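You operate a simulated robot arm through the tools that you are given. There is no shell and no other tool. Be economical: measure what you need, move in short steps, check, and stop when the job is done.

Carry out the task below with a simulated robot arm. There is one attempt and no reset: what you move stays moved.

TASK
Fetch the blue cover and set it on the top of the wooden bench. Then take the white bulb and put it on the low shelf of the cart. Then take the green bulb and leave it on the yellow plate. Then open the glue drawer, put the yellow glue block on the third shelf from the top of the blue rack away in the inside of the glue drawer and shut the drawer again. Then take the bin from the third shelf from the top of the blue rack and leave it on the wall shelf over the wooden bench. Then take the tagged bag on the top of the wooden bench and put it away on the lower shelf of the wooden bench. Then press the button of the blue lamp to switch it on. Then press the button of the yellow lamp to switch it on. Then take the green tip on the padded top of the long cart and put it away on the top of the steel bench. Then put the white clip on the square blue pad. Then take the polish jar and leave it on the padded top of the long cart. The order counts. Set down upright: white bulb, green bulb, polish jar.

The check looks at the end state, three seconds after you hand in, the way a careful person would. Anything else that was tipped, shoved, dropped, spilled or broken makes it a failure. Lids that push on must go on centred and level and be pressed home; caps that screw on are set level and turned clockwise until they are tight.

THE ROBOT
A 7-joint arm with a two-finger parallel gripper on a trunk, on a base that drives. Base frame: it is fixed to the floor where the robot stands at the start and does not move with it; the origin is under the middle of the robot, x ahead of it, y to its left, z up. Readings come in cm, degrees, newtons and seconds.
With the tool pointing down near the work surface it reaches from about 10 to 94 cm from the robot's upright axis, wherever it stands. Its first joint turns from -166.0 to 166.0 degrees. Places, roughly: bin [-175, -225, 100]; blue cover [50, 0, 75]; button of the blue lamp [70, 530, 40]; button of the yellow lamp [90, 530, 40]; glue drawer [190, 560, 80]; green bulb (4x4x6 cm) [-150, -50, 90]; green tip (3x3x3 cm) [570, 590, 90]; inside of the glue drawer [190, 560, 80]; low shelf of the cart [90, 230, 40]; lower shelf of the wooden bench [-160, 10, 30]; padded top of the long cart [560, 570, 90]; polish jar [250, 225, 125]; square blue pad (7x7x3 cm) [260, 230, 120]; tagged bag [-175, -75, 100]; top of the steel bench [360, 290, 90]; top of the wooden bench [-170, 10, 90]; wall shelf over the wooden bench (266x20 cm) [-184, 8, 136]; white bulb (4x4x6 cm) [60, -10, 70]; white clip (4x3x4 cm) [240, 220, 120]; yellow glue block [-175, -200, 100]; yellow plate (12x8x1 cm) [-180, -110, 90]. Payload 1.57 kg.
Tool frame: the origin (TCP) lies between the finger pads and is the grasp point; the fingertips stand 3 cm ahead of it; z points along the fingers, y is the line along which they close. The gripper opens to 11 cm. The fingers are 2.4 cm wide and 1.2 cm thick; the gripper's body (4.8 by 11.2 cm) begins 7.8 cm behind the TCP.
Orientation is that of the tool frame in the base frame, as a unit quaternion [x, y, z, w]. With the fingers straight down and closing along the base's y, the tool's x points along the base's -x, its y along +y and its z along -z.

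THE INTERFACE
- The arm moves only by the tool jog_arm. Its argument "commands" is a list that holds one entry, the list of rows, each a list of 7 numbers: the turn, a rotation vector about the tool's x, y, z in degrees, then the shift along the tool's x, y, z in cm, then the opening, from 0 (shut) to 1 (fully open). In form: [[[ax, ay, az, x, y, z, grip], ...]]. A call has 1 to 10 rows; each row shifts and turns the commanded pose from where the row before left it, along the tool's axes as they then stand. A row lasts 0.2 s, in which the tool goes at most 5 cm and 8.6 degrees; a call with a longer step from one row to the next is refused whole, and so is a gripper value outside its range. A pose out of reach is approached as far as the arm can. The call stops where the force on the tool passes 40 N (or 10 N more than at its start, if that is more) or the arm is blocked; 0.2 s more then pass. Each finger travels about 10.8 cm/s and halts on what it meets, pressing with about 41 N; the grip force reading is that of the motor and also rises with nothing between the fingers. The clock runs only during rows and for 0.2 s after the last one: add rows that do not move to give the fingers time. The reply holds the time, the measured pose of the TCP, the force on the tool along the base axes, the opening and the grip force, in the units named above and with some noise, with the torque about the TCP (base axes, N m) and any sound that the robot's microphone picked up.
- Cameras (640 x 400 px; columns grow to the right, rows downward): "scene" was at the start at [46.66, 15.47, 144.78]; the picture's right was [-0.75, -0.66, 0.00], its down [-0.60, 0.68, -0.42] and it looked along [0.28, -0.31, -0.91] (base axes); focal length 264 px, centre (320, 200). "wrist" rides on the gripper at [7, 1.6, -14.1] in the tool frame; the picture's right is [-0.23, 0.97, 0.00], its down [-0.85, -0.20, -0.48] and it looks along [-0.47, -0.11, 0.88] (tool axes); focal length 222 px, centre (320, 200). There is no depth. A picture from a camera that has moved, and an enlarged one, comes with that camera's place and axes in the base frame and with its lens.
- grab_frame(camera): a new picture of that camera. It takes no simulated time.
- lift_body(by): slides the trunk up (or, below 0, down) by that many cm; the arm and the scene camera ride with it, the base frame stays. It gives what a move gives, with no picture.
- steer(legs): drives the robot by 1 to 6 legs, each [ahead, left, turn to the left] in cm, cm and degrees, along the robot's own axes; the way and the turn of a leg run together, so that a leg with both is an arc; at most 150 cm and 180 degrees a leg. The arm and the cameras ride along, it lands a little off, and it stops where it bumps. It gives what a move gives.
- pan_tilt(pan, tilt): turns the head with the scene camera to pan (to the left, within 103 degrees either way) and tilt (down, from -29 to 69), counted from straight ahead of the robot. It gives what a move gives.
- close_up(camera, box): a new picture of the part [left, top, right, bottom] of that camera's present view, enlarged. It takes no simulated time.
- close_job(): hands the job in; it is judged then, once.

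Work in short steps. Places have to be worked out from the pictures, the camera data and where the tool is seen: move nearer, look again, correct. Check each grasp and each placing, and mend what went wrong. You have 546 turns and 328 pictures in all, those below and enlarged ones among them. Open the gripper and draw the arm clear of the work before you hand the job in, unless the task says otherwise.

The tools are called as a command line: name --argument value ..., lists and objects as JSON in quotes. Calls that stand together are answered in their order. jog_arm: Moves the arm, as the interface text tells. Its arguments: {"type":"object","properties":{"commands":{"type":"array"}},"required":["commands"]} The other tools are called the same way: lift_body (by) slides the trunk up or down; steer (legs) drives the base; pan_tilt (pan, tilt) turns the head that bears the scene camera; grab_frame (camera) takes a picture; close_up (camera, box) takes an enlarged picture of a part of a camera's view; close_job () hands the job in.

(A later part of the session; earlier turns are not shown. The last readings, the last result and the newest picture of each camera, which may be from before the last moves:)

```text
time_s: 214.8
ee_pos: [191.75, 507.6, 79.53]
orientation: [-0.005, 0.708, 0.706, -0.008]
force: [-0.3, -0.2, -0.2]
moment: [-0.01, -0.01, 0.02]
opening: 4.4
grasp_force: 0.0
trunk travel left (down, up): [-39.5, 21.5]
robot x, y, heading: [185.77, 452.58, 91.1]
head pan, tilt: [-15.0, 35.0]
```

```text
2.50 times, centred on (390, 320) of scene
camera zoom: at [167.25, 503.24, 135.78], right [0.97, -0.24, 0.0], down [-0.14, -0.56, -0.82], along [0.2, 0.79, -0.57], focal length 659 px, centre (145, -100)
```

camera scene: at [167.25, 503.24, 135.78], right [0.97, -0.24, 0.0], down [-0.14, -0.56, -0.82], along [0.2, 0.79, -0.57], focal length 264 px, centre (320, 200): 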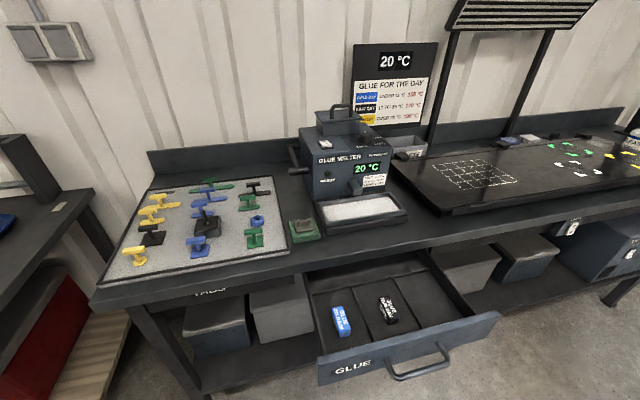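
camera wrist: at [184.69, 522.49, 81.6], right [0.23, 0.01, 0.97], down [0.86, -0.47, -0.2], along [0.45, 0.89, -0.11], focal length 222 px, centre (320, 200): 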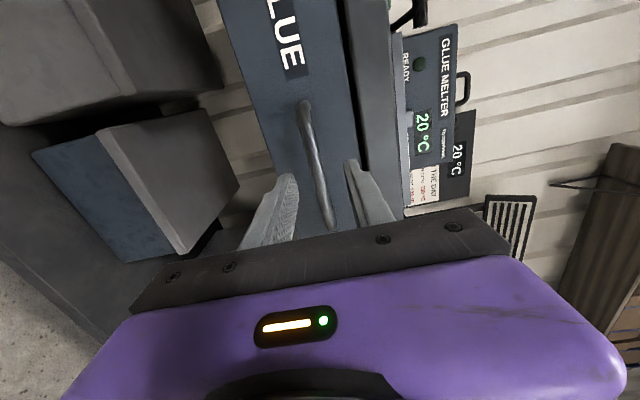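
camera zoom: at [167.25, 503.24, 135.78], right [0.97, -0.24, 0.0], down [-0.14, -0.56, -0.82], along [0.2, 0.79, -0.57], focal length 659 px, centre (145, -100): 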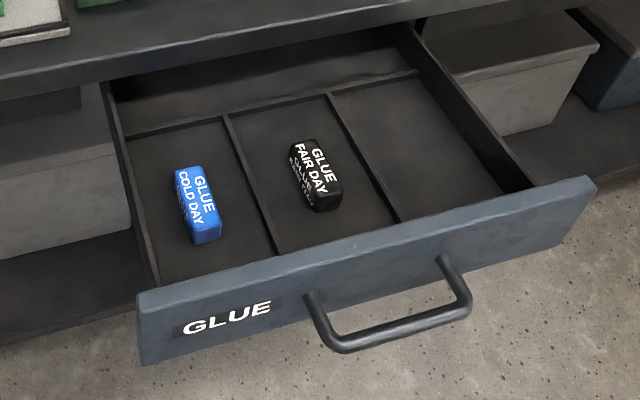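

Drawer open 21 cm. Now I go back to the blue rack for the yellow glue block.

steer --legs '[[-20, 0, -1], [0, 150, 0], [0, 36, 0], [-150, 0, 0], [-130, 0, 0]]'

lift_body --by 15

```text
time_s: 238.4
ee_pos: [0.84, 206.32, 79.47]
orientation: [0.017, 0.708, 0.706, 0.015]
force: [-0.5, -0.5, 0.4]
moment: [-0.01, 0.0, -0.03]
opening: 4.4
grasp_force: 0.1
trunk travel left (down, up): [-39.5, 21.5]
robot x, y, heading: [-8.26, 151.59, 87.0]
head pan, tilt: [-15.0, 35.0]
```

```text
time_s: 240.2
ee_pos: [1.01, 206.23, 94.57]
orientation: [0.017, 0.708, 0.706, 0.016]
force: [-0.6, -0.6, 0.0]
moment: [-0.01, 0.03, -0.01]
opening: 4.43
grasp_force: 0.1
trunk travel left (down, up): [-54.5, 6.5]
robot x, y, heading: [-8.28, 151.34, 87.2]
head pan, tilt: [-15.0, 35.0]
```

steer --legs '[[0, 30, 2.8], [-150, 0, 0], [-120, 0, 0], [-76, 0, 0], [0, 0, 90]]'

pan_tilt --pan -5 --tilt 30

grab_frame --camera "scene"

```text
time_s: 262.4
ee_pos: [-79.81, -189.68, 94.44]
orientation: [0.511, -0.492, -0.487, 0.51]
force: [0.7, -0.9, 0.3]
moment: [-0.03, -0.01, -0.02]
opening: 4.39
grasp_force: 0.1
trunk travel left (down, up): [-54.5, 6.5]
robot x, y, heading: [-24.17, -194.54, -177.6]
head pan, tilt: [-15.0, 35.0]
```

```text
time_s: 263.1
ee_pos: [-79.83, -189.74, 94.41]
orientation: [0.51, -0.491, -0.488, 0.511]
force: [0.8, 0.0, 0.5]
moment: [-0.01, -0.01, 0.0]
opening: 4.42
grasp_force: 0.0
trunk travel left (down, up): [-54.5, 6.5]
robot x, y, heading: [-24.17, -194.16, -177.6]
head pan, tilt: [-5.0, 30.0]
```

```text
222 pictures are left
camera scene: at [-75.2, -215.43, 151.56], right [0.05, 1.0, 0.0], down [0.5, -0.02, -0.87], along [-0.86, 0.04, -0.5], focal length 264 px, centre (320, 200)
```

scene: 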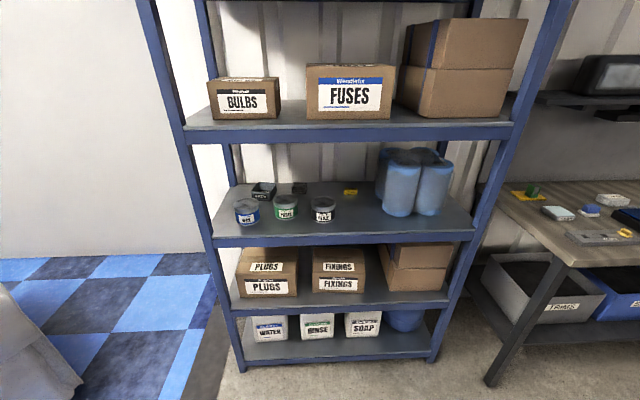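

The yellow block lies at the back of the third shelf, reachable between the GLAZE jar and the rolls. Zoom for detail.

close_up --camera "scene" --box '[210, 130, 470, 260]'

```text
2.46 times, centred on (340, 195) of scene
camera zoom: at [-75.2, -215.43, 151.56], right [0.05, 1.0, 0.0], down [0.5, -0.02, -0.87], along [-0.86, 0.04, -0.5], focal length 649 px, centre (271, 212)
```

zoom: 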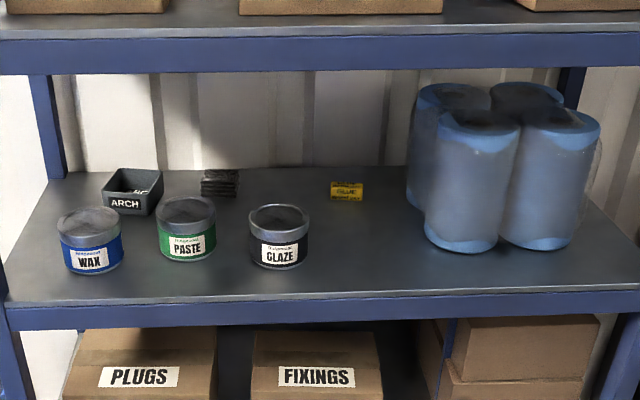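

Block at ≈[-175,-197,97], with a 16 cm corridor between GLAZE jar and rolls. I roll the tool −90° so the fingers close sideways and pitch it 45° down.

jog_arm --commands '[[[0, 0, -8.5, 0, 0, 0, 0.7], [0, 0, -8.5, 0, 0, 0, 0.7], [0, 0, -8.5, 0, 0, 0, 0.7], [0, 0, -8.5, 0, 0, 0, 0.7], [0, 0, -8.5, 0, 0, 0, 0.7], [0, 0, -8.5, 0, 0, 0, 0.7], [0, 0, -8.5, 0, 0, 0, 0.7], [0, 0, -8.5, 0, 0, 0, 0.7], [0, 0, -8.5, 0, 0, 0, 0.7], [0, 0, -8.5, 0, 0, 0, 0.7]]]'

jog_arm --commands '[[[0, 0, -5, 0, 0, 0, 0.7], [0, 7.5, 0, 0, 0, 0, 0.7], [0, 7.5, 0, 0, 0, 0, 0.7], [0, 7.5, 0, 0, 0, 0, 0.7], [0, 7.5, 0, 0, 0, 0, 0.7], [0, 7.5, 0, 0, 0, 0, 0.7], [0, 7.5, 0, 0, 0, 0, 0.7], [0, 0, 0, 0, 0, 0, 0.7]]]'

steer --legs '[[0, 0, -2.4]]'

grab_frame --camera "scene"

grab_frame --camera "wrist"

```text
time_s: 265.3
ee_pos: [-79.75, -189.73, 94.43]
orientation: [0.708, -0.017, -0.704, 0.046]
force: [0.2, -0.1, 0.7]
moment: [0.05, 0.01, 0.03]
opening: 7.71
grasp_force: 0.0
trunk travel left (down, up): [-54.5, 6.5]
robot x, y, heading: [-24.17, -194.42, -177.6]
head pan, tilt: [-5.0, 30.0]
```

```text
time_s: 267.1
ee_pos: [-80.06, -189.43, 93.44]
orientation: [0.924, 0.018, -0.381, 0.009]
force: [-0.3, 0.1, 0.4]
moment: [0.0, -0.02, -0.02]
opening: 7.69
grasp_force: 0.1
out of reach, approached as far as the arm can: row 7
trunk travel left (down, up): [-54.5, 6.5]
robot x, y, heading: [-24.21, -194.33, -177.6]
head pan, tilt: [-5.0, 30.0]
```

```text
time_s: 267.9
ee_pos: [-79.83, -187.09, 93.54]
orientation: [0.924, -0.001, -0.381, 0.001]
force: [-0.2, 0.1, 0.2]
moment: [0.01, -0.01, -0.02]
opening: 7.71
grasp_force: 0.2
trunk travel left (down, up): [-54.5, 6.5]
robot x, y, heading: [-24.21, -194.05, 180.0]
head pan, tilt: [-5.0, 30.0]
```

```text
220 pictures are left
camera scene: at [-76.07, -213.23, 151.56], right [0.09, 1.0, 0.0], down [0.5, -0.04, -0.87], along [-0.86, 0.08, -0.5], focal length 264 px, centre (320, 200)
```

scene: 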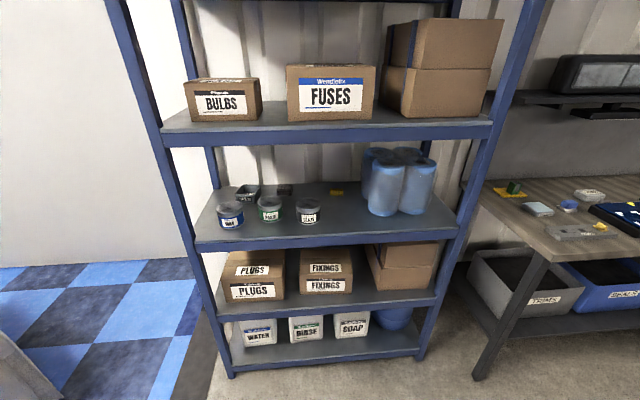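

```text
219 pictures are left
camera wrist: at [-65.0, -188.64, 98.65], right [-0.16, -0.97, 0.16], down [-0.27, 0.2, 0.94], along [-0.95, 0.11, -0.29], focal length 222 px, centre (320, 200)
```

wrist: 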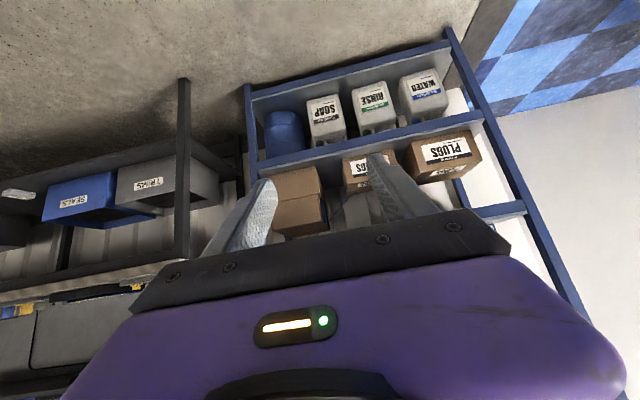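

Pitch done. I extend the arm forward 20 and up 10 in free space before approaching.

jog_arm --commands '[[[0, 0, 0, -4.24, 0, 1.41, 0.7], [0, 0, 0, -4.24, 0, 1.41, 0.7], [0, 0, 0, -4.24, 0, 1.41, 0.7], [0, 0, 0, -4.24, 0, 1.41, 0.7], [0, 0, 0, -4.24, 0, 1.41, 0.7], [0, 0, 0, 0, 0, 0, 0.7]]]'

steer --legs '[[48, 10, 0]]'

grab_frame --camera "scene"

grab_frame --camera "wrist"

```text
time_s: 269.3
ee_pos: [-100.12, -186.96, 102.93]
orientation: [0.924, -0.002, -0.381, 0.001]
force: [-0.8, 0.3, -0.2]
moment: [-0.01, -0.02, 0.02]
opening: 7.71
grasp_force: 0.0
out of reach, approached as far as the arm can: row 1
trunk travel left (down, up): [-54.5, 6.5]
robot x, y, heading: [-24.14, -194.27, 179.9]
head pan, tilt: [-5.0, 30.0]
```

```text
time_s: 272.2
ee_pos: [-147.58, -197.07, 102.85]
orientation: [0.924, -0.001, -0.382, 0.001]
force: [0.8, 0.0, -0.2]
moment: [-0.01, -0.01, -0.01]
opening: 7.69
grasp_force: 0.0
trunk travel left (down, up): [-54.5, 6.5]
robot x, y, heading: [-71.91, -204.46, 180.2]
head pan, tilt: [-5.0, 30.0]
```

```text
218 pictures are left
camera scene: at [-123.64, -223.39, 151.57], right [0.09, 1.0, 0.0], down [0.5, -0.04, -0.87], along [-0.86, 0.08, -0.5], focal length 264 px, centre (320, 200)
```

scene: 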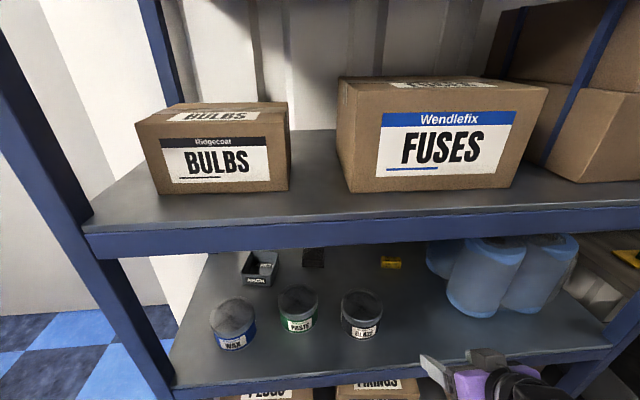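

```text
217 pictures are left
camera wrist: at [-132.71, -198.78, 108.05], right [-0.16, -0.97, 0.16], down [-0.27, 0.2, 0.94], along [-0.95, 0.11, -0.29], focal length 222 px, centre (320, 200)
```

wrist: 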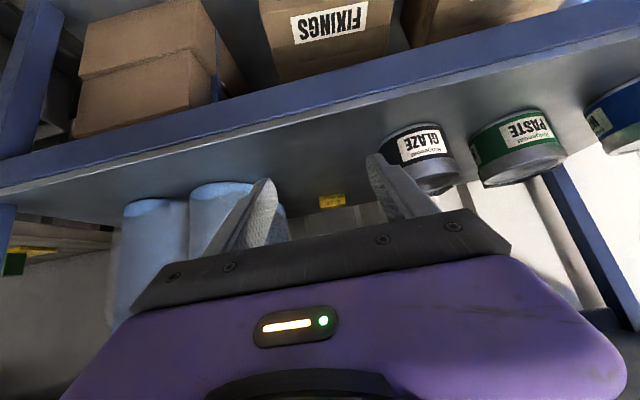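

Triangulation puts the block deeper, near [-181,-197,93.5]. I lower 3.5 cm and advance 10 cm, then re-measure.

lift_body --by -4

steer --legs '[[10, 0, 0]]'

grab_frame --camera "scene"

grab_frame --camera "wrist"

```text
time_s: 273.0
ee_pos: [-147.47, -197.24, 98.86]
orientation: [0.925, 0.0, -0.381, 0.002]
force: [-0.8, -0.7, -0.6]
moment: [0.0, -0.02, 0.03]
opening: 7.71
grasp_force: 0.0
trunk travel left (down, up): [-50.5, 10.5]
robot x, y, heading: [-71.54, -204.01, 180.0]
head pan, tilt: [-5.0, 30.0]
```

```text
time_s: 274.2
ee_pos: [-157.73, -197.12, 98.85]
orientation: [0.925, -0.001, -0.38, 0.002]
force: [0.6, 0.0, -0.7]
moment: [-0.03, 0.03, 0.02]
opening: 7.69
grasp_force: 0.0
trunk travel left (down, up): [-50.5, 10.5]
robot x, y, heading: [-82.42, -204.22, 180.0]
head pan, tilt: [-5.0, 30.0]
```

```text
216 pictures are left
camera scene: at [-133.79, -223.4, 147.57], right [0.09, 1.0, 0.0], down [0.5, -0.04, -0.87], along [-0.86, 0.08, -0.5], focal length 264 px, centre (320, 200)
```

scene: 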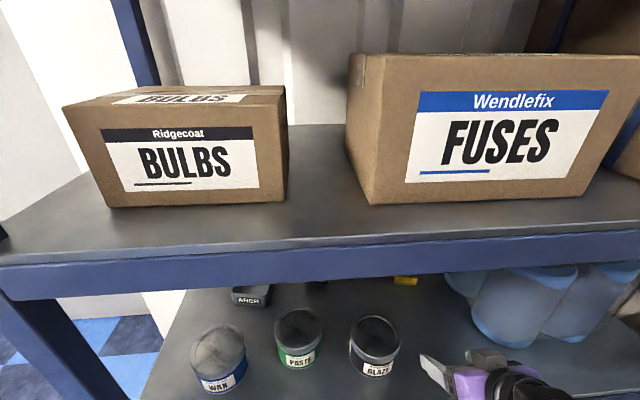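

```text
215 pictures are left
camera wrist: at [-142.87, -198.79, 104.05], right [-0.16, -0.97, 0.16], down [-0.27, 0.2, 0.94], along [-0.95, 0.11, -0.29], focal length 222 px, centre (320, 200)
```

wrist: 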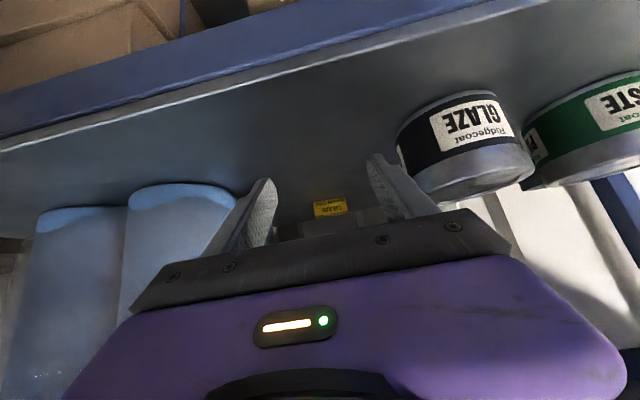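

Estimates converge near [-180.5,-196.7,94.4]. I advance the base 5 cm and the arm 6 cm at this height, then look again.

steer --legs '[[5, 0, 0]]'

jog_arm --commands '[[[0, 0, 0, -2.1, 0, 2.1, 0.7], [0, 0, 0, -2.1, 0, 2.1, 0.7], [0, 0, 0, 0.7, 0, 0.7, 0.7], [0, 0, 0, 0, 0, 0, 0.7]]]'

grab_frame --camera "wrist"

close_up --camera "wrist" --box '[220, 130, 440, 260]'

```text
time_s: 275.1
ee_pos: [-162.79, -197.31, 98.88]
orientation: [0.924, 0.0, -0.382, 0.001]
force: [-0.2, 0.5, -0.8]
moment: [0.01, 0.01, -0.01]
opening: 7.69
grasp_force: 0.1
trunk travel left (down, up): [-50.5, 10.5]
robot x, y, heading: [-87.44, -204.08, -180.1]
head pan, tilt: [-5.0, 30.0]
```

```text
time_s: 276.1
ee_pos: [-168.8, -197.26, 97.89]
orientation: [0.925, 0.001, -0.381, 0.002]
force: [0.3, -0.6, 1.0]
moment: [0.02, -0.01, 0.0]
opening: 7.72
grasp_force: 0.1
trunk travel left (down, up): [-50.5, 10.5]
robot x, y, heading: [-87.0, -204.47, -180.0]
head pan, tilt: [-5.0, 30.0]
```

```text
214 pictures are left
camera wrist: at [-153.84, -198.86, 103.02], right [-0.16, -0.97, 0.16], down [-0.27, 0.2, 0.94], along [-0.95, 0.11, -0.29], focal length 222 px, centre (320, 200)
```

wrist: 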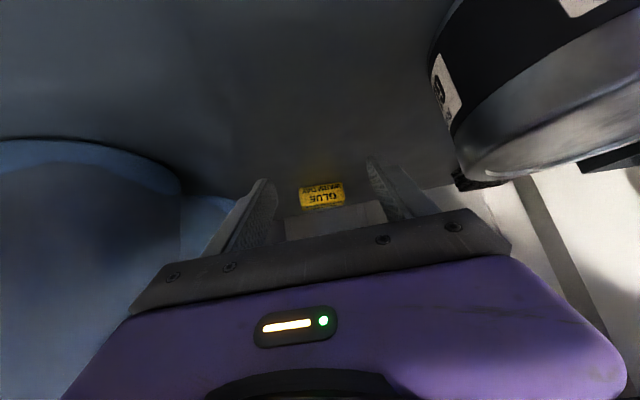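

```text
2.91 times, centred on (330, 195) of wrist
camera zoom: at [-153.84, -198.86, 103.02], right [-0.16, -0.97, 0.16], down [-0.27, 0.2, 0.94], along [-0.95, 0.11, -0.29], focal length 646 px, centre (291, 214)
```

zoom: 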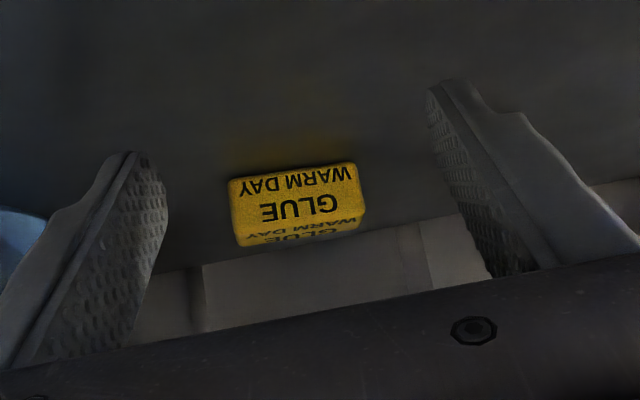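

Scale of block vs finger gap gives [-181.5,-195.8,94], shelf ≈92.5. I approach to x≈-177 and check.

jog_arm --commands '[[[0, 0, 0, -1.72, -0.43, 2.14, 0.8], [0, 0, 0, -1.72, -0.43, 2.14, 0.8], [0, 0, 0, -1.72, -0.43, 2.14, 0.8], [0, 0, 0, 0, 0, 0, 0.8]]]'

close_up --camera "wrist" --box '[220, 130, 440, 260]'

grab_frame --camera "scene"

```text
time_s: 277.1
ee_pos: [-177.05, -195.99, 97.14]
orientation: [0.925, 0.0, -0.381, 0.002]
force: [-0.8, 0.5, 0.1]
moment: [0.01, -0.01, -0.02]
opening: 8.78
grasp_force: 0.0
trunk travel left (down, up): [-50.5, 10.5]
robot x, y, heading: [-87.01, -204.27, -179.9]
head pan, tilt: [-5.0, 30.0]
```

```text
2.91 times, centred on (330, 195) of wrist
camera zoom: at [-162.19, -197.65, 102.38], right [-0.16, -0.97, 0.16], down [-0.27, 0.2, 0.94], along [-0.95, 0.11, -0.29], focal length 646 px, centre (291, 214)
```

zoom: 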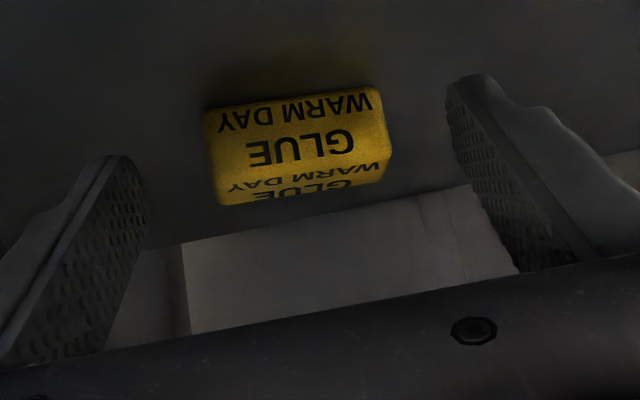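

```text
211 pictures are left
camera scene: at [-138.76, -223.43, 147.57], right [0.09, 1.0, 0.0], down [0.5, -0.04, -0.87], along [-0.86, 0.08, -0.5], focal length 264 px, centre (320, 200)
```

scene: 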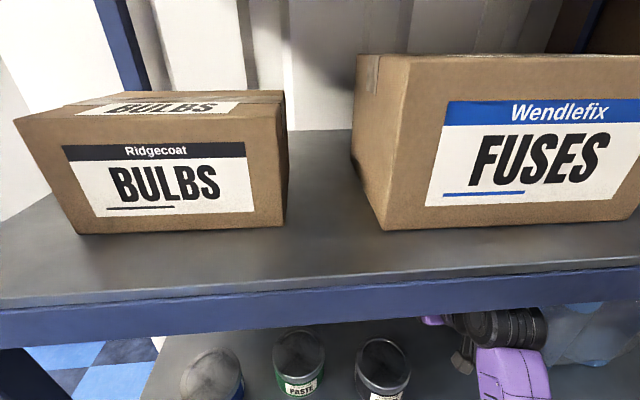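

Aligned. I advance the last 6.4 cm forward and 1.4 down, carefully.

jog_arm --commands '[[[0, 0, 0, -1.2, 0, 1.8, 0.8], [0, 0, 0, -1.2, 0, 1.8, 0.8], [0, 0, 0, -1.1, 0, 1.8, 0.8], [0, 0, 0, 0, 0, 0, 0.8]]]'

close_up --camera "wrist" --box '[220, 80, 440, 260]'

```text
time_s: 278.1
ee_pos: [-183.27, -196.1, 95.83]
orientation: [0.925, 0.0, -0.381, 0.002]
force: [0.0, 0.3, 0.9]
moment: [0.01, 0.0, -0.03]
opening: 8.83
grasp_force: 0.0
trunk travel left (down, up): [-50.5, 10.5]
robot x, y, heading: [-87.31, -203.68, -180.0]
head pan, tilt: [-5.0, 30.0]
```

```text
2.22 times, centred on (330, 170) of wrist
camera zoom: at [-168.35, -197.61, 100.94], right [-0.16, -0.97, 0.16], down [-0.27, 0.2, 0.94], along [-0.95, 0.11, -0.29], focal length 494 px, centre (298, 267)
```

zoom: 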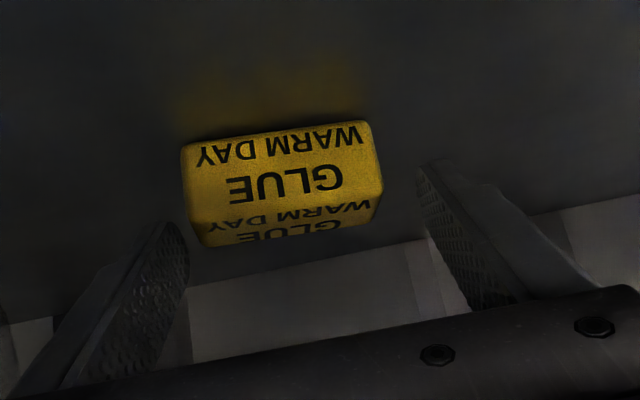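

Tips now flank the block. One more cm forward and close.

jog_arm --commands '[[[0, 0, 0, -0.6, -0.3, 0.8, 0.8], [0, 0, 0, 0, 0, 0, 0.6], [0, 0, 0, 0, 0, 0, 0.3], [0, 0, 0, 0, 0, 0, 0], [0, 0, 0, 0, 0, 0, 0], [0, 0, 0, 0, 0, 0, 0]]]'

close_up --camera "wrist" --box '[220, 80, 440, 260]'

```text
time_s: 279.5
ee_pos: [-184.12, -195.72, 95.53]
orientation: [0.924, 0.0, -0.382, 0.002]
force: [-0.6, 1.3, 2.0]
moment: [0.09, -0.03, 0.03]
opening: 6.23
grasp_force: 41.2
trunk travel left (down, up): [-50.5, 10.5]
robot x, y, heading: [-86.97, -203.99, -179.8]
head pan, tilt: [-5.0, 30.0]
```

```text
2.22 times, centred on (330, 170) of wrist
camera zoom: at [-169.32, -197.32, 100.71], right [-0.16, -0.97, 0.16], down [-0.27, 0.2, 0.94], along [-0.95, 0.11, -0.29], focal length 494 px, centre (298, 267)
```

zoom: 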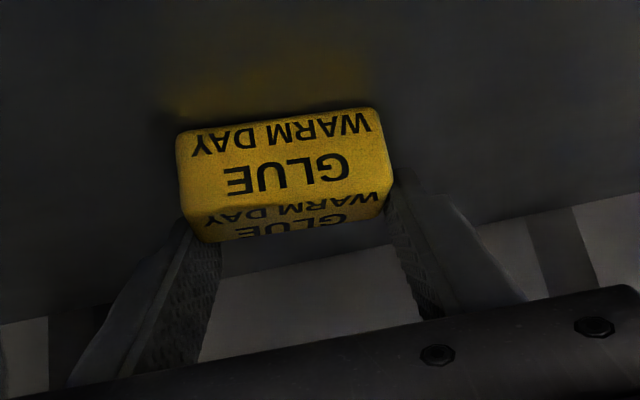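

Gripped at 6.2 cm. I lift 3 cm and retreat along +x.

jog_arm --commands '[[[0, 0, 0, -0.7, 0, -0.7, 0], [0, 0, 0, -1.4, 0, -1.4, 0], [0, 0, 0, 1.4, 0, -1.4, 0], [0, 0, 0, 2.8, 0, -2.8, 0], [0, 0, 0, 2.8, 0, -2.8, 0], [0, 0, 0, 0, 0, 0, 0]]]'

close_up --camera "wrist" --box '[180, 80, 480, 280]'

```text
time_s: 280.9
ee_pos: [-174.18, -195.61, 98.48]
orientation: [0.925, 0.001, -0.381, 0.002]
force: [-0.8, 0.7, -0.5]
moment: [0.04, 0.03, 0.0]
opening: 6.19
grasp_force: 41.1
trunk travel left (down, up): [-50.5, 10.5]
robot x, y, heading: [-87.07, -204.29, -180.1]
head pan, tilt: [-5.0, 30.0]
```

```text
2.00 times, centred on (330, 180) of wrist
camera zoom: at [-159.23, -197.23, 103.58], right [-0.16, -0.97, 0.16], down [-0.27, 0.2, 0.94], along [-0.95, 0.11, -0.29], focal length 444 px, centre (300, 240)
```

zoom: 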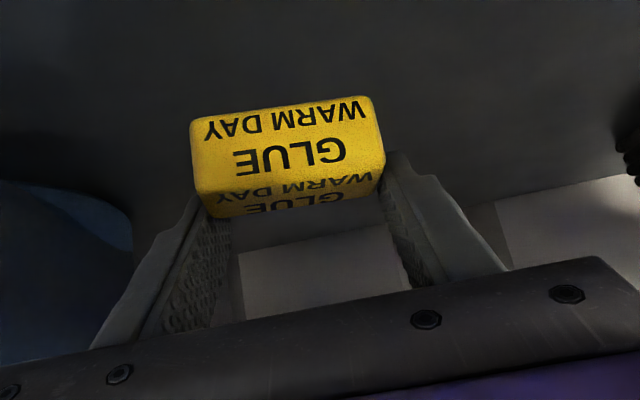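

Held firmly. I back out and drive back to the glue drawer.

steer --legs '[[-46, 0, 0], [0, 0, -90], [150, 0, 0], [150, 0, 0], [130, -35, 0]]'

```text
time_s: 307.6
ee_pos: [-12.43, 313.92, 98.43]
orientation: [0.669, -0.637, -0.278, -0.262]
force: [-0.2, 0.6, -0.7]
moment: [0.01, 0.04, 0.02]
opening: 6.1
grasp_force: 41.4
trunk travel left (down, up): [-50.5, 10.5]
robot x, y, heading: [-16.82, 226.46, 92.8]
head pan, tilt: [-5.0, 30.0]
stopped in leg 5: the robot was blocked; the commanded pose is now the measured one
```

The robot got blocked near the left bench; I look at what was touched.

pan_tilt --pan 40 --tilt 45

grab_frame --camera "scene"

grab_frame --camera "wrist"

```text
time_s: 308.7
ee_pos: [-12.42, 314.03, 98.52]
orientation: [0.67, -0.637, -0.278, -0.262]
force: [0.6, -0.2, -0.5]
moment: [0.0, 0.01, -0.02]
opening: 6.08
grasp_force: 41.0
trunk travel left (down, up): [-50.5, 10.5]
robot x, y, heading: [-16.9, 226.33, 92.7]
head pan, tilt: [40.0, 45.0]
```

```text
207 pictures are left
camera scene: at [-44.33, 274.08, 145.3], right [0.73, 0.68, 0.0], down [0.48, -0.52, -0.71], along [-0.48, 0.52, -0.71], focal length 264 px, centre (320, 200)
```

scene: 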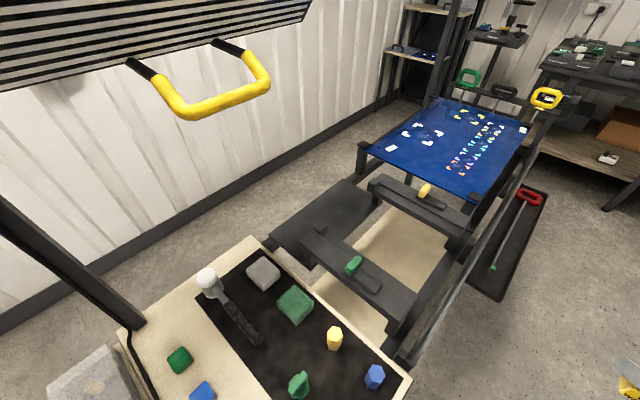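

```text
206 pictures are left
camera wrist: at [-13.26, 298.95, 103.62], right [-0.98, 0.11, 0.16], down [0.19, 0.28, 0.94], along [0.06, 0.95, -0.29], focal length 222 px, centre (320, 200)
```

wrist: 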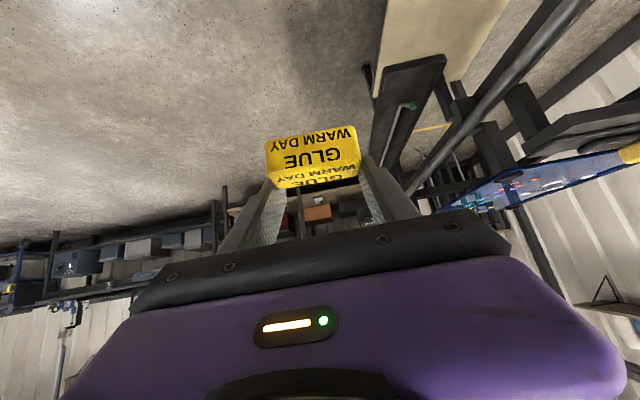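

The base touched the bench leg; items on it still stand. I back up, move right, and continue along x≈15.

steer --legs '[[-8, -5, -2.7], [0, -28, 0], [150, 0, 0], [50, 0, 0]]'

steer --legs '[[0, -150, 0], [0, -22, 0]]'

pan_tilt --pan -10 --tilt 45

grab_frame --camera "scene"

```text
time_s: 321.1
ee_pos: [31.96, 507.38, 98.42]
orientation: [-0.644, 0.663, 0.267, 0.273]
force: [0.0, -0.4, -0.5]
moment: [0.0, 0.04, -0.01]
opening: 6.08
grasp_force: 41.3
trunk travel left (down, up): [-50.5, 10.5]
robot x, y, heading: [21.13, 420.58, 88.3]
head pan, tilt: [40.0, 45.0]
```

```text
time_s: 329.7
ee_pos: [199.39, 506.74, 98.39]
orientation: [0.656, -0.65, -0.273, -0.268]
force: [-0.8, -0.5, -1.6]
moment: [0.01, 0.0, 0.03]
opening: 6.08
grasp_force: 41.4
trunk travel left (down, up): [-50.5, 10.5]
robot x, y, heading: [191.68, 419.61, 90.6]
head pan, tilt: [40.0, 45.0]
```

```text
time_s: 330.9
ee_pos: [199.33, 506.63, 98.51]
orientation: [0.656, -0.651, -0.272, -0.267]
force: [0.4, -1.3, -0.3]
moment: [0.01, 0.05, -0.01]
opening: 6.09
grasp_force: 40.1
trunk travel left (down, up): [-50.5, 10.5]
robot x, y, heading: [191.5, 419.27, 90.7]
head pan, tilt: [-10.0, 45.0]
```

```text
205 pictures are left
camera scene: at [172.42, 470.04, 145.3], right [0.99, -0.16, 0.0], down [-0.12, -0.7, -0.71], along [0.12, 0.7, -0.71], focal length 264 px, centre (320, 200)
```

scene: 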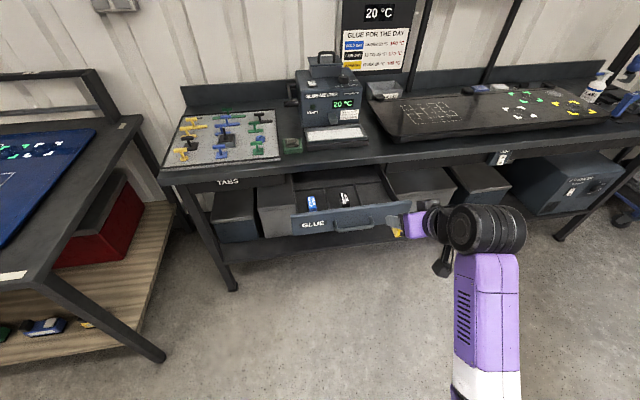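

Drawer still open. I pitch the tool 20° steeper (hand must clear the drawer front), then drive over the right-hand compartment.

jog_arm --commands '[[[0, 7, 0, 0, 0, 0, 0], [0, 7, 0, 0, 0, 0, 0], [0, 6, 0, 0, 0, 0, 0], [0, 0, 0, 0, 0, 0, 0]]]'

steer --legs '[[23, -4.6, -0.6]]'

pan_tilt --pan -20 --tilt 55

grab_frame --camera "scene"

grab_frame --camera "wrist"

```text
time_s: 331.9
ee_pos: [199.31, 506.71, 98.48]
orientation: [0.694, -0.687, -0.154, -0.15]
force: [-0.3, 0.0, 0.3]
moment: [0.03, 0.03, -0.02]
opening: 6.07
grasp_force: 41.4
trunk travel left (down, up): [-50.5, 10.5]
robot x, y, heading: [191.42, 419.52, 90.7]
head pan, tilt: [-10.0, 45.0]
```

```text
time_s: 333.6
ee_pos: [205.26, 529.12, 98.44]
orientation: [-0.688, 0.693, 0.153, 0.152]
force: [0.3, -0.2, 0.0]
moment: [0.03, 0.0, -0.03]
opening: 6.08
grasp_force: 41.0
trunk travel left (down, up): [-50.5, 10.5]
robot x, y, heading: [195.87, 442.06, 89.7]
head pan, tilt: [-10.0, 45.0]
```

```text
time_s: 334.4
ee_pos: [205.33, 529.13, 98.4]
orientation: [-0.688, 0.693, 0.153, 0.151]
force: [-1.2, 0.3, -0.3]
moment: [0.02, 0.04, 0.03]
opening: 6.09
grasp_force: 40.8
trunk travel left (down, up): [-50.5, 10.5]
robot x, y, heading: [195.74, 442.18, 90.0]
head pan, tilt: [-20.0, 55.0]
```

```text
204 pictures are left
camera scene: at [178.9, 491.56, 143.96], right [0.94, -0.35, 0.0], down [-0.28, -0.77, -0.57], along [0.2, 0.54, -0.82], focal length 264 px, centre (320, 200)
```

scene: 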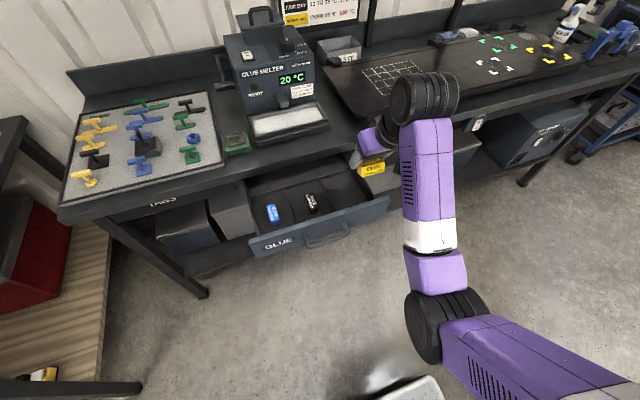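

```text
203 pictures are left
camera wrist: at [203.61, 516.83, 108.41], right [-0.97, 0.21, 0.1], down [0.21, 0.57, 0.79], along [0.11, 0.79, -0.6], focal length 222 px, centre (320, 200)
```

wrist: 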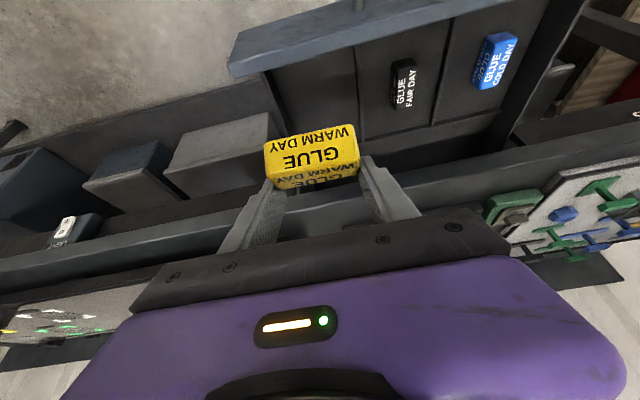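

The compartment is only ~9 cm wide (x 199–208.5), so I turn the block lengthwise (along y): tool vertical, then roll 90°.

jog_arm --commands '[[[0, 8.3, 0, 0, 0, -1, 0], [0, 8.3, 0, 0, 0, -1, 0], [0, 8.3, 0, 0, 0, 0, 0], [0, 0, 8.5, 0, 0, 0, 0], [0, 0, 8.5, 0, 0, 0, 0], [0, 0, 8.5, 0, 0, 0, 0], [0, 0, 8.5, 0, 0, 0, 0], [0, 0, 8.5, 0, 0, 0, 0], [0, 0, 8.5, 0, 0, 0, 0], [0, 0, 8.5, 0, 0, 0, 0]]]'

jog_arm --commands '[[[0, 0, 8.5, 0, 0, 0, 0], [0, 0, 8.5, 0, 0, 0, 0], [0, 0, 8.5, 0, 0, 0, 0], [0, 0, 5, 0, 0, 0, 0], [0, 0, 0, 0, 0, 0, 0]]]'

grab_frame --camera "scene"

grab_frame --camera "wrist"

```text
time_s: 336.6
ee_pos: [205.01, 529.5, 100.15]
orientation: [-0.261, 0.96, 0.095, 0.021]
force: [-0.4, -0.3, 0.3]
moment: [-0.02, -0.02, 0.0]
opening: 6.08
grasp_force: 41.3
out of reach, approached as far as the arm can: row 1, 2
trunk travel left (down, up): [-50.5, 10.5]
robot x, y, heading: [196.28, 441.96, 89.6]
head pan, tilt: [-20.0, 55.0]
```

```text
time_s: 337.8
ee_pos: [205.02, 529.59, 100.07]
orientation: [0.001, 0.995, 0.097, -0.005]
force: [0.6, -0.5, -0.2]
moment: [-0.02, -0.01, 0.01]
opening: 6.05
grasp_force: 40.8
trunk travel left (down, up): [-50.5, 10.5]
robot x, y, heading: [196.02, 441.49, 89.5]
head pan, tilt: [-20.0, 55.0]
```

```text
202 pictures are left
camera scene: at [178.9, 491.55, 143.96], right [0.94, -0.35, 0.0], down [-0.28, -0.77, -0.57], along [0.2, 0.54, -0.82], focal length 264 px, centre (320, 200)
```

scene: 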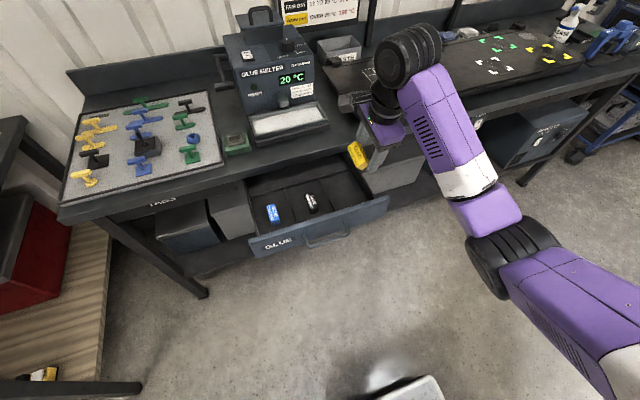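

```text
201 pictures are left
camera wrist: at [198.11, 528.39, 114.38], right [0.23, 0.96, 0.19], down [0.86, -0.29, 0.42], along [0.46, 0.06, -0.89], focal length 222 px, centre (320, 200)
```

wrist: 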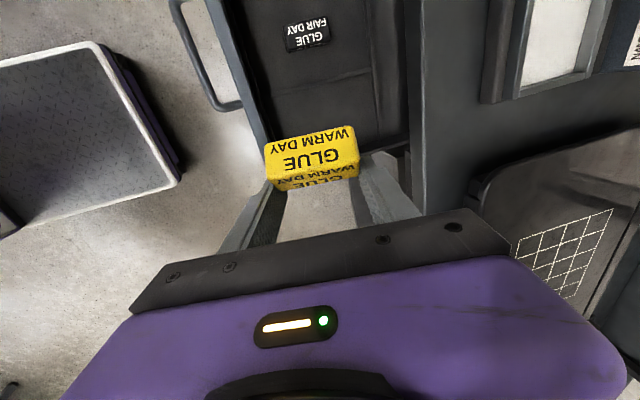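

Correct the residual 11° tilt, then centre at x 204, y 532.5 and descend partway.

jog_arm --commands '[[[5.5, 0, 0, 0.5, 1, 0, 0], [5.5, 0, 0, 0.5, 1, 0, 0], [0, 0, 0, 0, 1, 3, 0], [0, 0, 0, 0, 0, 4, 0], [0, 0, 0, 0, 0, 0, 0]]]'

grab_frame --camera "wrist"

close_up --camera "scene" --box '[230, 100, 450, 270]'

```text
time_s: 339.0
ee_pos: [203.94, 532.56, 93.3]
orientation: [-0.001, 1.0, 0.002, -0.004]
force: [0.2, 0.1, -1.0]
moment: [0.01, -0.02, 0.02]
opening: 6.09
grasp_force: 41.1
trunk travel left (down, up): [-50.5, 10.5]
robot x, y, heading: [196.0, 441.84, 89.7]
head pan, tilt: [-20.0, 55.0]
```

```text
200 pictures are left
camera wrist: at [197.08, 534.13, 107.64], right [0.23, 0.97, 0.0], down [0.86, -0.2, 0.47], along [0.46, -0.1, -0.88], focal length 222 px, centre (320, 200)
```

wrist: 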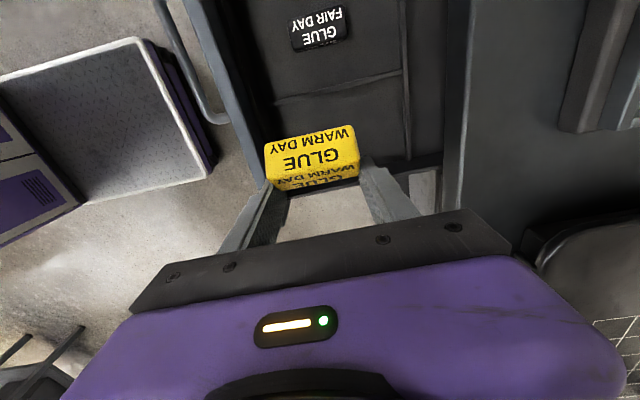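

```text
2.35 times, centred on (340, 185) of scene
camera zoom: at [178.91, 491.55, 143.96], right [0.94, -0.35, 0.0], down [-0.28, -0.77, -0.57], along [0.2, 0.54, -0.82], focal length 620 px, centre (273, 235)
```

zoom: 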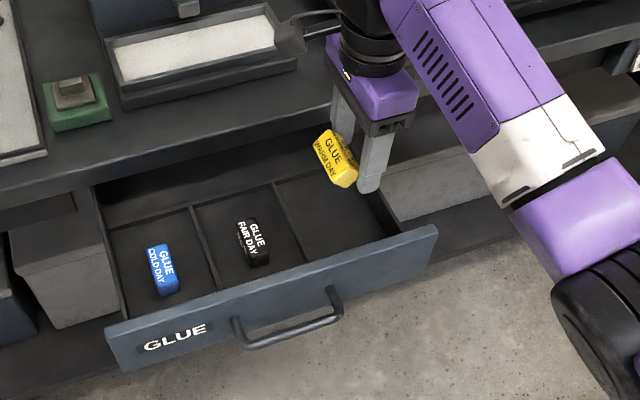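

Block is at x≈202.5; compartment centre 204, y 526–543. I shift slightly and descend, finishing in fine steps.

jog_arm --commands '[[[0, 0, 0, -1.3, 1, 2, 0], [0, 0, 0, 0, 0, 3, 0], [0, 0, 0, 0, 0, 3, 0], [0, 0, 0, 0, 0, 0.6, 0], [0, 0, 0, 0, 0, 0.6, 0], [0, 0, 0, 0, 0, 0.6, 0], [0, 0, 0, 0, 0, 0.6, 0], [0, 0, 0, 0, 0, 0.6, 0], [0, 0, 0, 0, 0, 0, 0]]]'

grab_frame --camera "wrist"

close_up --camera "scene" --box '[230, 100, 450, 270]'

```text
time_s: 341.0
ee_pos: [205.14, 533.57, 82.5]
orientation: [-0.001, 1.0, 0.002, -0.004]
force: [0.2, 0.0, -0.3]
moment: [0.01, -0.01, -0.02]
opening: 6.07
grasp_force: 41.0
trunk travel left (down, up): [-50.5, 10.5]
robot x, y, heading: [196.46, 441.97, 89.8]
head pan, tilt: [-20.0, 55.0]
```

```text
198 pictures are left
camera wrist: at [198.26, 535.08, 96.68], right [0.23, 0.97, 0.0], down [0.86, -0.2, 0.47], along [0.46, -0.1, -0.88], focal length 222 px, centre (320, 200)
```

wrist: 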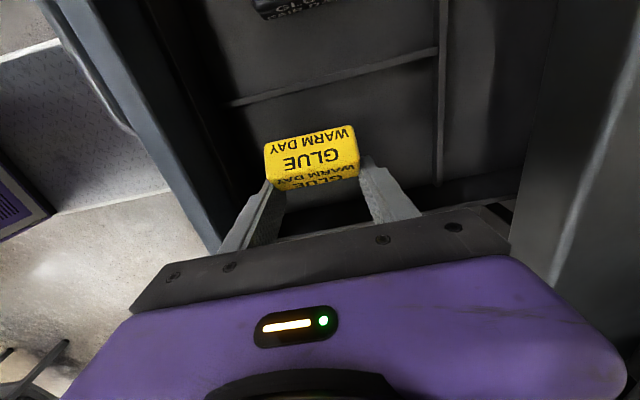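

```text
2.35 times, centred on (340, 185) of scene
camera zoom: at [178.9, 491.55, 143.96], right [0.94, -0.35, 0.0], down [-0.28, -0.77, -0.57], along [0.2, 0.54, -0.82], focal length 620 px, centre (273, 235)
```

zoom: 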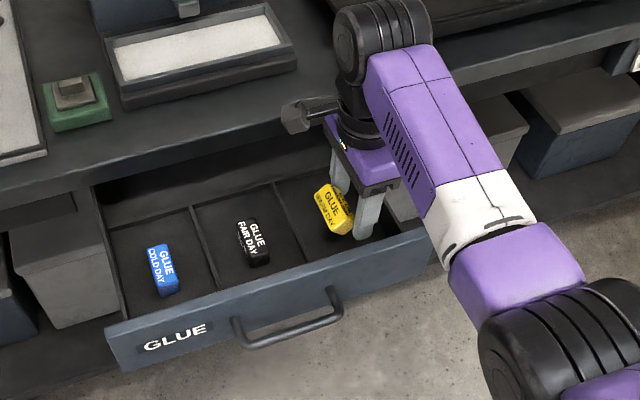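

In the compartment, clear all round. Continue down to contact.

jog_arm --commands '[[[0, 0, 0, 0, 0, 0.5, 0], [0, 0, 0, 0, 0, 0.5, 0], [0, 0, 0, 0, 0, 0.5, 0], [0, 0, 0, 0, 0, 0.5, 0], [0, 0, 0, 0, 0, 0.5, 0], [0, 0, 0, 0, 0, 0.5, 0]]]'

```text
time_s: 342.4
ee_pos: [205.23, 533.68, 79.47]
orientation: [0.0, 1.0, 0.001, -0.003]
force: [0.6, -0.9, -0.6]
moment: [-0.02, -0.01, 0.01]
opening: 6.07
grasp_force: 41.3
trunk travel left (down, up): [-50.5, 10.5]
robot x, y, heading: [196.37, 441.64, 89.6]
head pan, tilt: [-20.0, 55.0]
```

jog_arm --commands '[[[0, 0, 0, 0, 0, 0.4, 0], [0, 0, 0, 0, 0, 0.4, 0], [0, 0, 0, 0, 0, 0.4, 0], [0, 0, 0, 0, 0, 0.4, 0], [0, 0, 0, 0, 0, 0.4, 0]]]'

close_up --camera "scene" --box '[270, 130, 430, 250]'

```text
time_s: 343.1
ee_pos: [205.11, 534.22, 79.23]
orientation: [-0.001, 1.0, 0.009, -0.004]
force: [-1.7, 1.8, 12.3]
moment: [-0.49, -0.15, -0.06]
opening: 6.06
grasp_force: 41.3
trunk travel left (down, up): [-50.5, 10.5]
robot x, y, heading: [196.37, 442.11, 89.7]
head pan, tilt: [-20.0, 55.0]
stopped in row 3: the force on the tool passed its limit at 46 N (the readings are from after the stop); the commanded pose is now the measured one
```

```text
3.33 times, centred on (350, 190) of scene
camera zoom: at [178.87, 491.5, 143.96], right [0.94, -0.35, 0.0], down [-0.28, -0.77, -0.57], along [0.2, 0.54, -0.82], focal length 878 px, centre (220, 233)
```

zoom: 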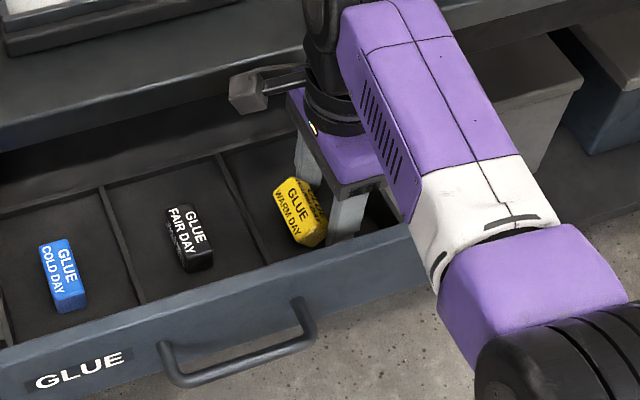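

Touching the floor. I open and rise.

jog_arm --commands '[[[0, 0, 0, 0, 0, -0.2, 0.65], [0, 0, 0, 0, 0, 0, 0.75], [0, 0, 0, 0, 0, 0, 0.75], [0, 0, 0, 0, 0, -3, 0.75], [0, 0, 0, 0, 0, -4, 0.75], [0, 0, 0, 0, 0, -4.5, 0.75], [0, 0, 0, 0, 0, -4.5, 0.75], [0, 0, 0, 0, 0, 0, 0.75]]]'

close_up --camera "scene" --box '[230, 100, 450, 270]'

```text
time_s: 344.9
ee_pos: [205.15, 533.62, 95.22]
orientation: [-0.001, 1.0, 0.007, -0.004]
force: [0.2, 0.1, 0.8]
moment: [0.0, -0.03, 0.01]
opening: 8.26
grasp_force: 0.0
trunk travel left (down, up): [-50.5, 10.5]
robot x, y, heading: [196.43, 441.52, 89.7]
head pan, tilt: [-20.0, 55.0]
```

```text
2.35 times, centred on (340, 185) of scene
camera zoom: at [178.88, 491.55, 143.96], right [0.94, -0.35, 0.0], down [-0.28, -0.77, -0.57], along [0.2, 0.54, -0.82], focal length 620 px, centre (273, 235)
```

zoom: 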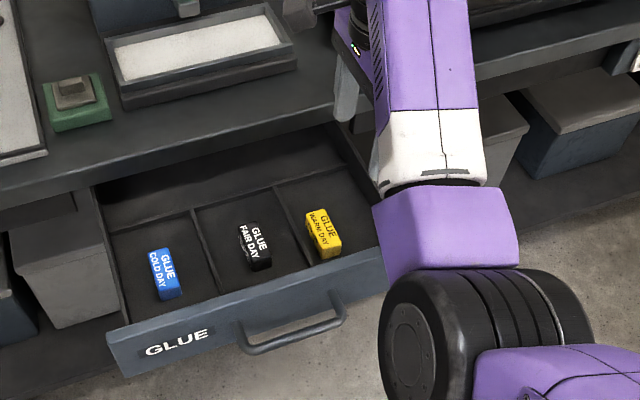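

The glue block lies in its compartment. Now to shut the drawer: back up, close the fingers, point the tool forward at handle height.

steer --legs '[[-40, 11, 0.3]]'

jog_arm --commands '[[[-8.5, 0, 0, 0, 0, 0, 0.2], [-8.5, 0, 0, 0, 0, 0, 0], [-8.5, 0, 0, 0, 0, 0, 0], [-8.5, 0, 0, 0, 0, 0, 0], [-8.5, 0, 0, 0, 0, 0, 0], [-8.5, 0, 0, 0, 0, 0, 0], [-8.5, 0, 0, 0, 0, 0, 0], [-8.5, 0, 0, 0, 0, 0, 0], [-8.5, 0, 0, 0, 0, 0, 0], [-8.5, 0, 0, 0, 0, 0, 0]]]'

jog_arm --commands '[[[-5, 0, 0, 0, 0, -4, 0], [0, 0, 0, 0, 0, -4, 0], [0, 0, 0, 0, 0, -4, 0], [0, 0, 0, 0, 0, -4, 0], [0, 0, 0, 0, 0, 0, 0]]]'

lift_body --by -15.4

pan_tilt --pan -15 --tilt 40

grab_frame --camera "scene"

```text
time_s: 347.5
ee_pos: [192.87, 493.15, 95.28]
orientation: [-0.009, 1.0, 0.006, -0.004]
force: [-0.3, -0.6, 0.8]
moment: [-0.01, -0.03, 0.0]
opening: 8.25
grasp_force: 0.1
trunk travel left (down, up): [-50.5, 10.5]
robot x, y, heading: [185.49, 401.63, 90.6]
head pan, tilt: [-20.0, 55.0]
```

```text
time_s: 349.7
ee_pos: [192.79, 492.98, 95.28]
orientation: [-0.002, 0.733, 0.68, -0.008]
force: [0.0, -0.5, -0.2]
moment: [0.04, -0.01, -0.02]
opening: 0.01
grasp_force: 21.2
trunk travel left (down, up): [-50.5, 10.5]
robot x, y, heading: [185.3, 401.3, 90.4]
head pan, tilt: [-20.0, 55.0]
```

```text
time_s: 350.9
ee_pos: [193.3, 477.27, 95.29]
orientation: [-0.003, 0.702, 0.712, -0.009]
force: [-0.6, 0.8, 0.2]
moment: [0.02, -0.02, 0.03]
opening: 0.01
grasp_force: 21.2
trunk travel left (down, up): [-50.5, 10.5]
robot x, y, heading: [184.9, 401.21, 90.6]
head pan, tilt: [-20.0, 55.0]
```

```text
time_s: 352.7
ee_pos: [193.19, 477.37, 79.87]
orientation: [-0.004, 0.703, 0.711, -0.008]
force: [-0.6, 0.2, -0.2]
moment: [0.02, 0.0, -0.03]
opening: 0.01
grasp_force: 21.5
trunk travel left (down, up): [-35.1, 25.9]
robot x, y, heading: [185.36, 401.44, 90.6]
head pan, tilt: [-20.0, 55.0]
```

```text
time_s: 353.4
ee_pos: [193.3, 477.24, 79.93]
orientation: [-0.003, 0.703, 0.711, -0.009]
force: [-0.4, 0.1, 0.8]
moment: [0.01, 0.01, 0.02]
opening: 0.01
grasp_force: 21.3
trunk travel left (down, up): [-35.1, 25.9]
robot x, y, heading: [185.39, 401.26, 90.4]
head pan, tilt: [-15.0, 40.0]
```

```text
194 pictures are left
camera scene: at [167.02, 452.15, 130.62], right [0.97, -0.25, 0.0], down [-0.16, -0.62, -0.77], along [0.19, 0.74, -0.64], focal length 264 px, centre (320, 200)
```

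scene: 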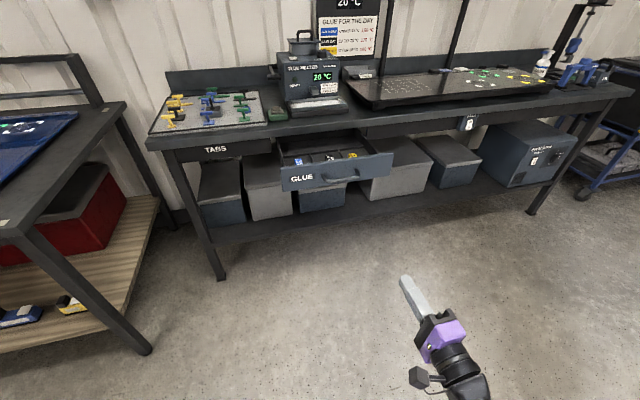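

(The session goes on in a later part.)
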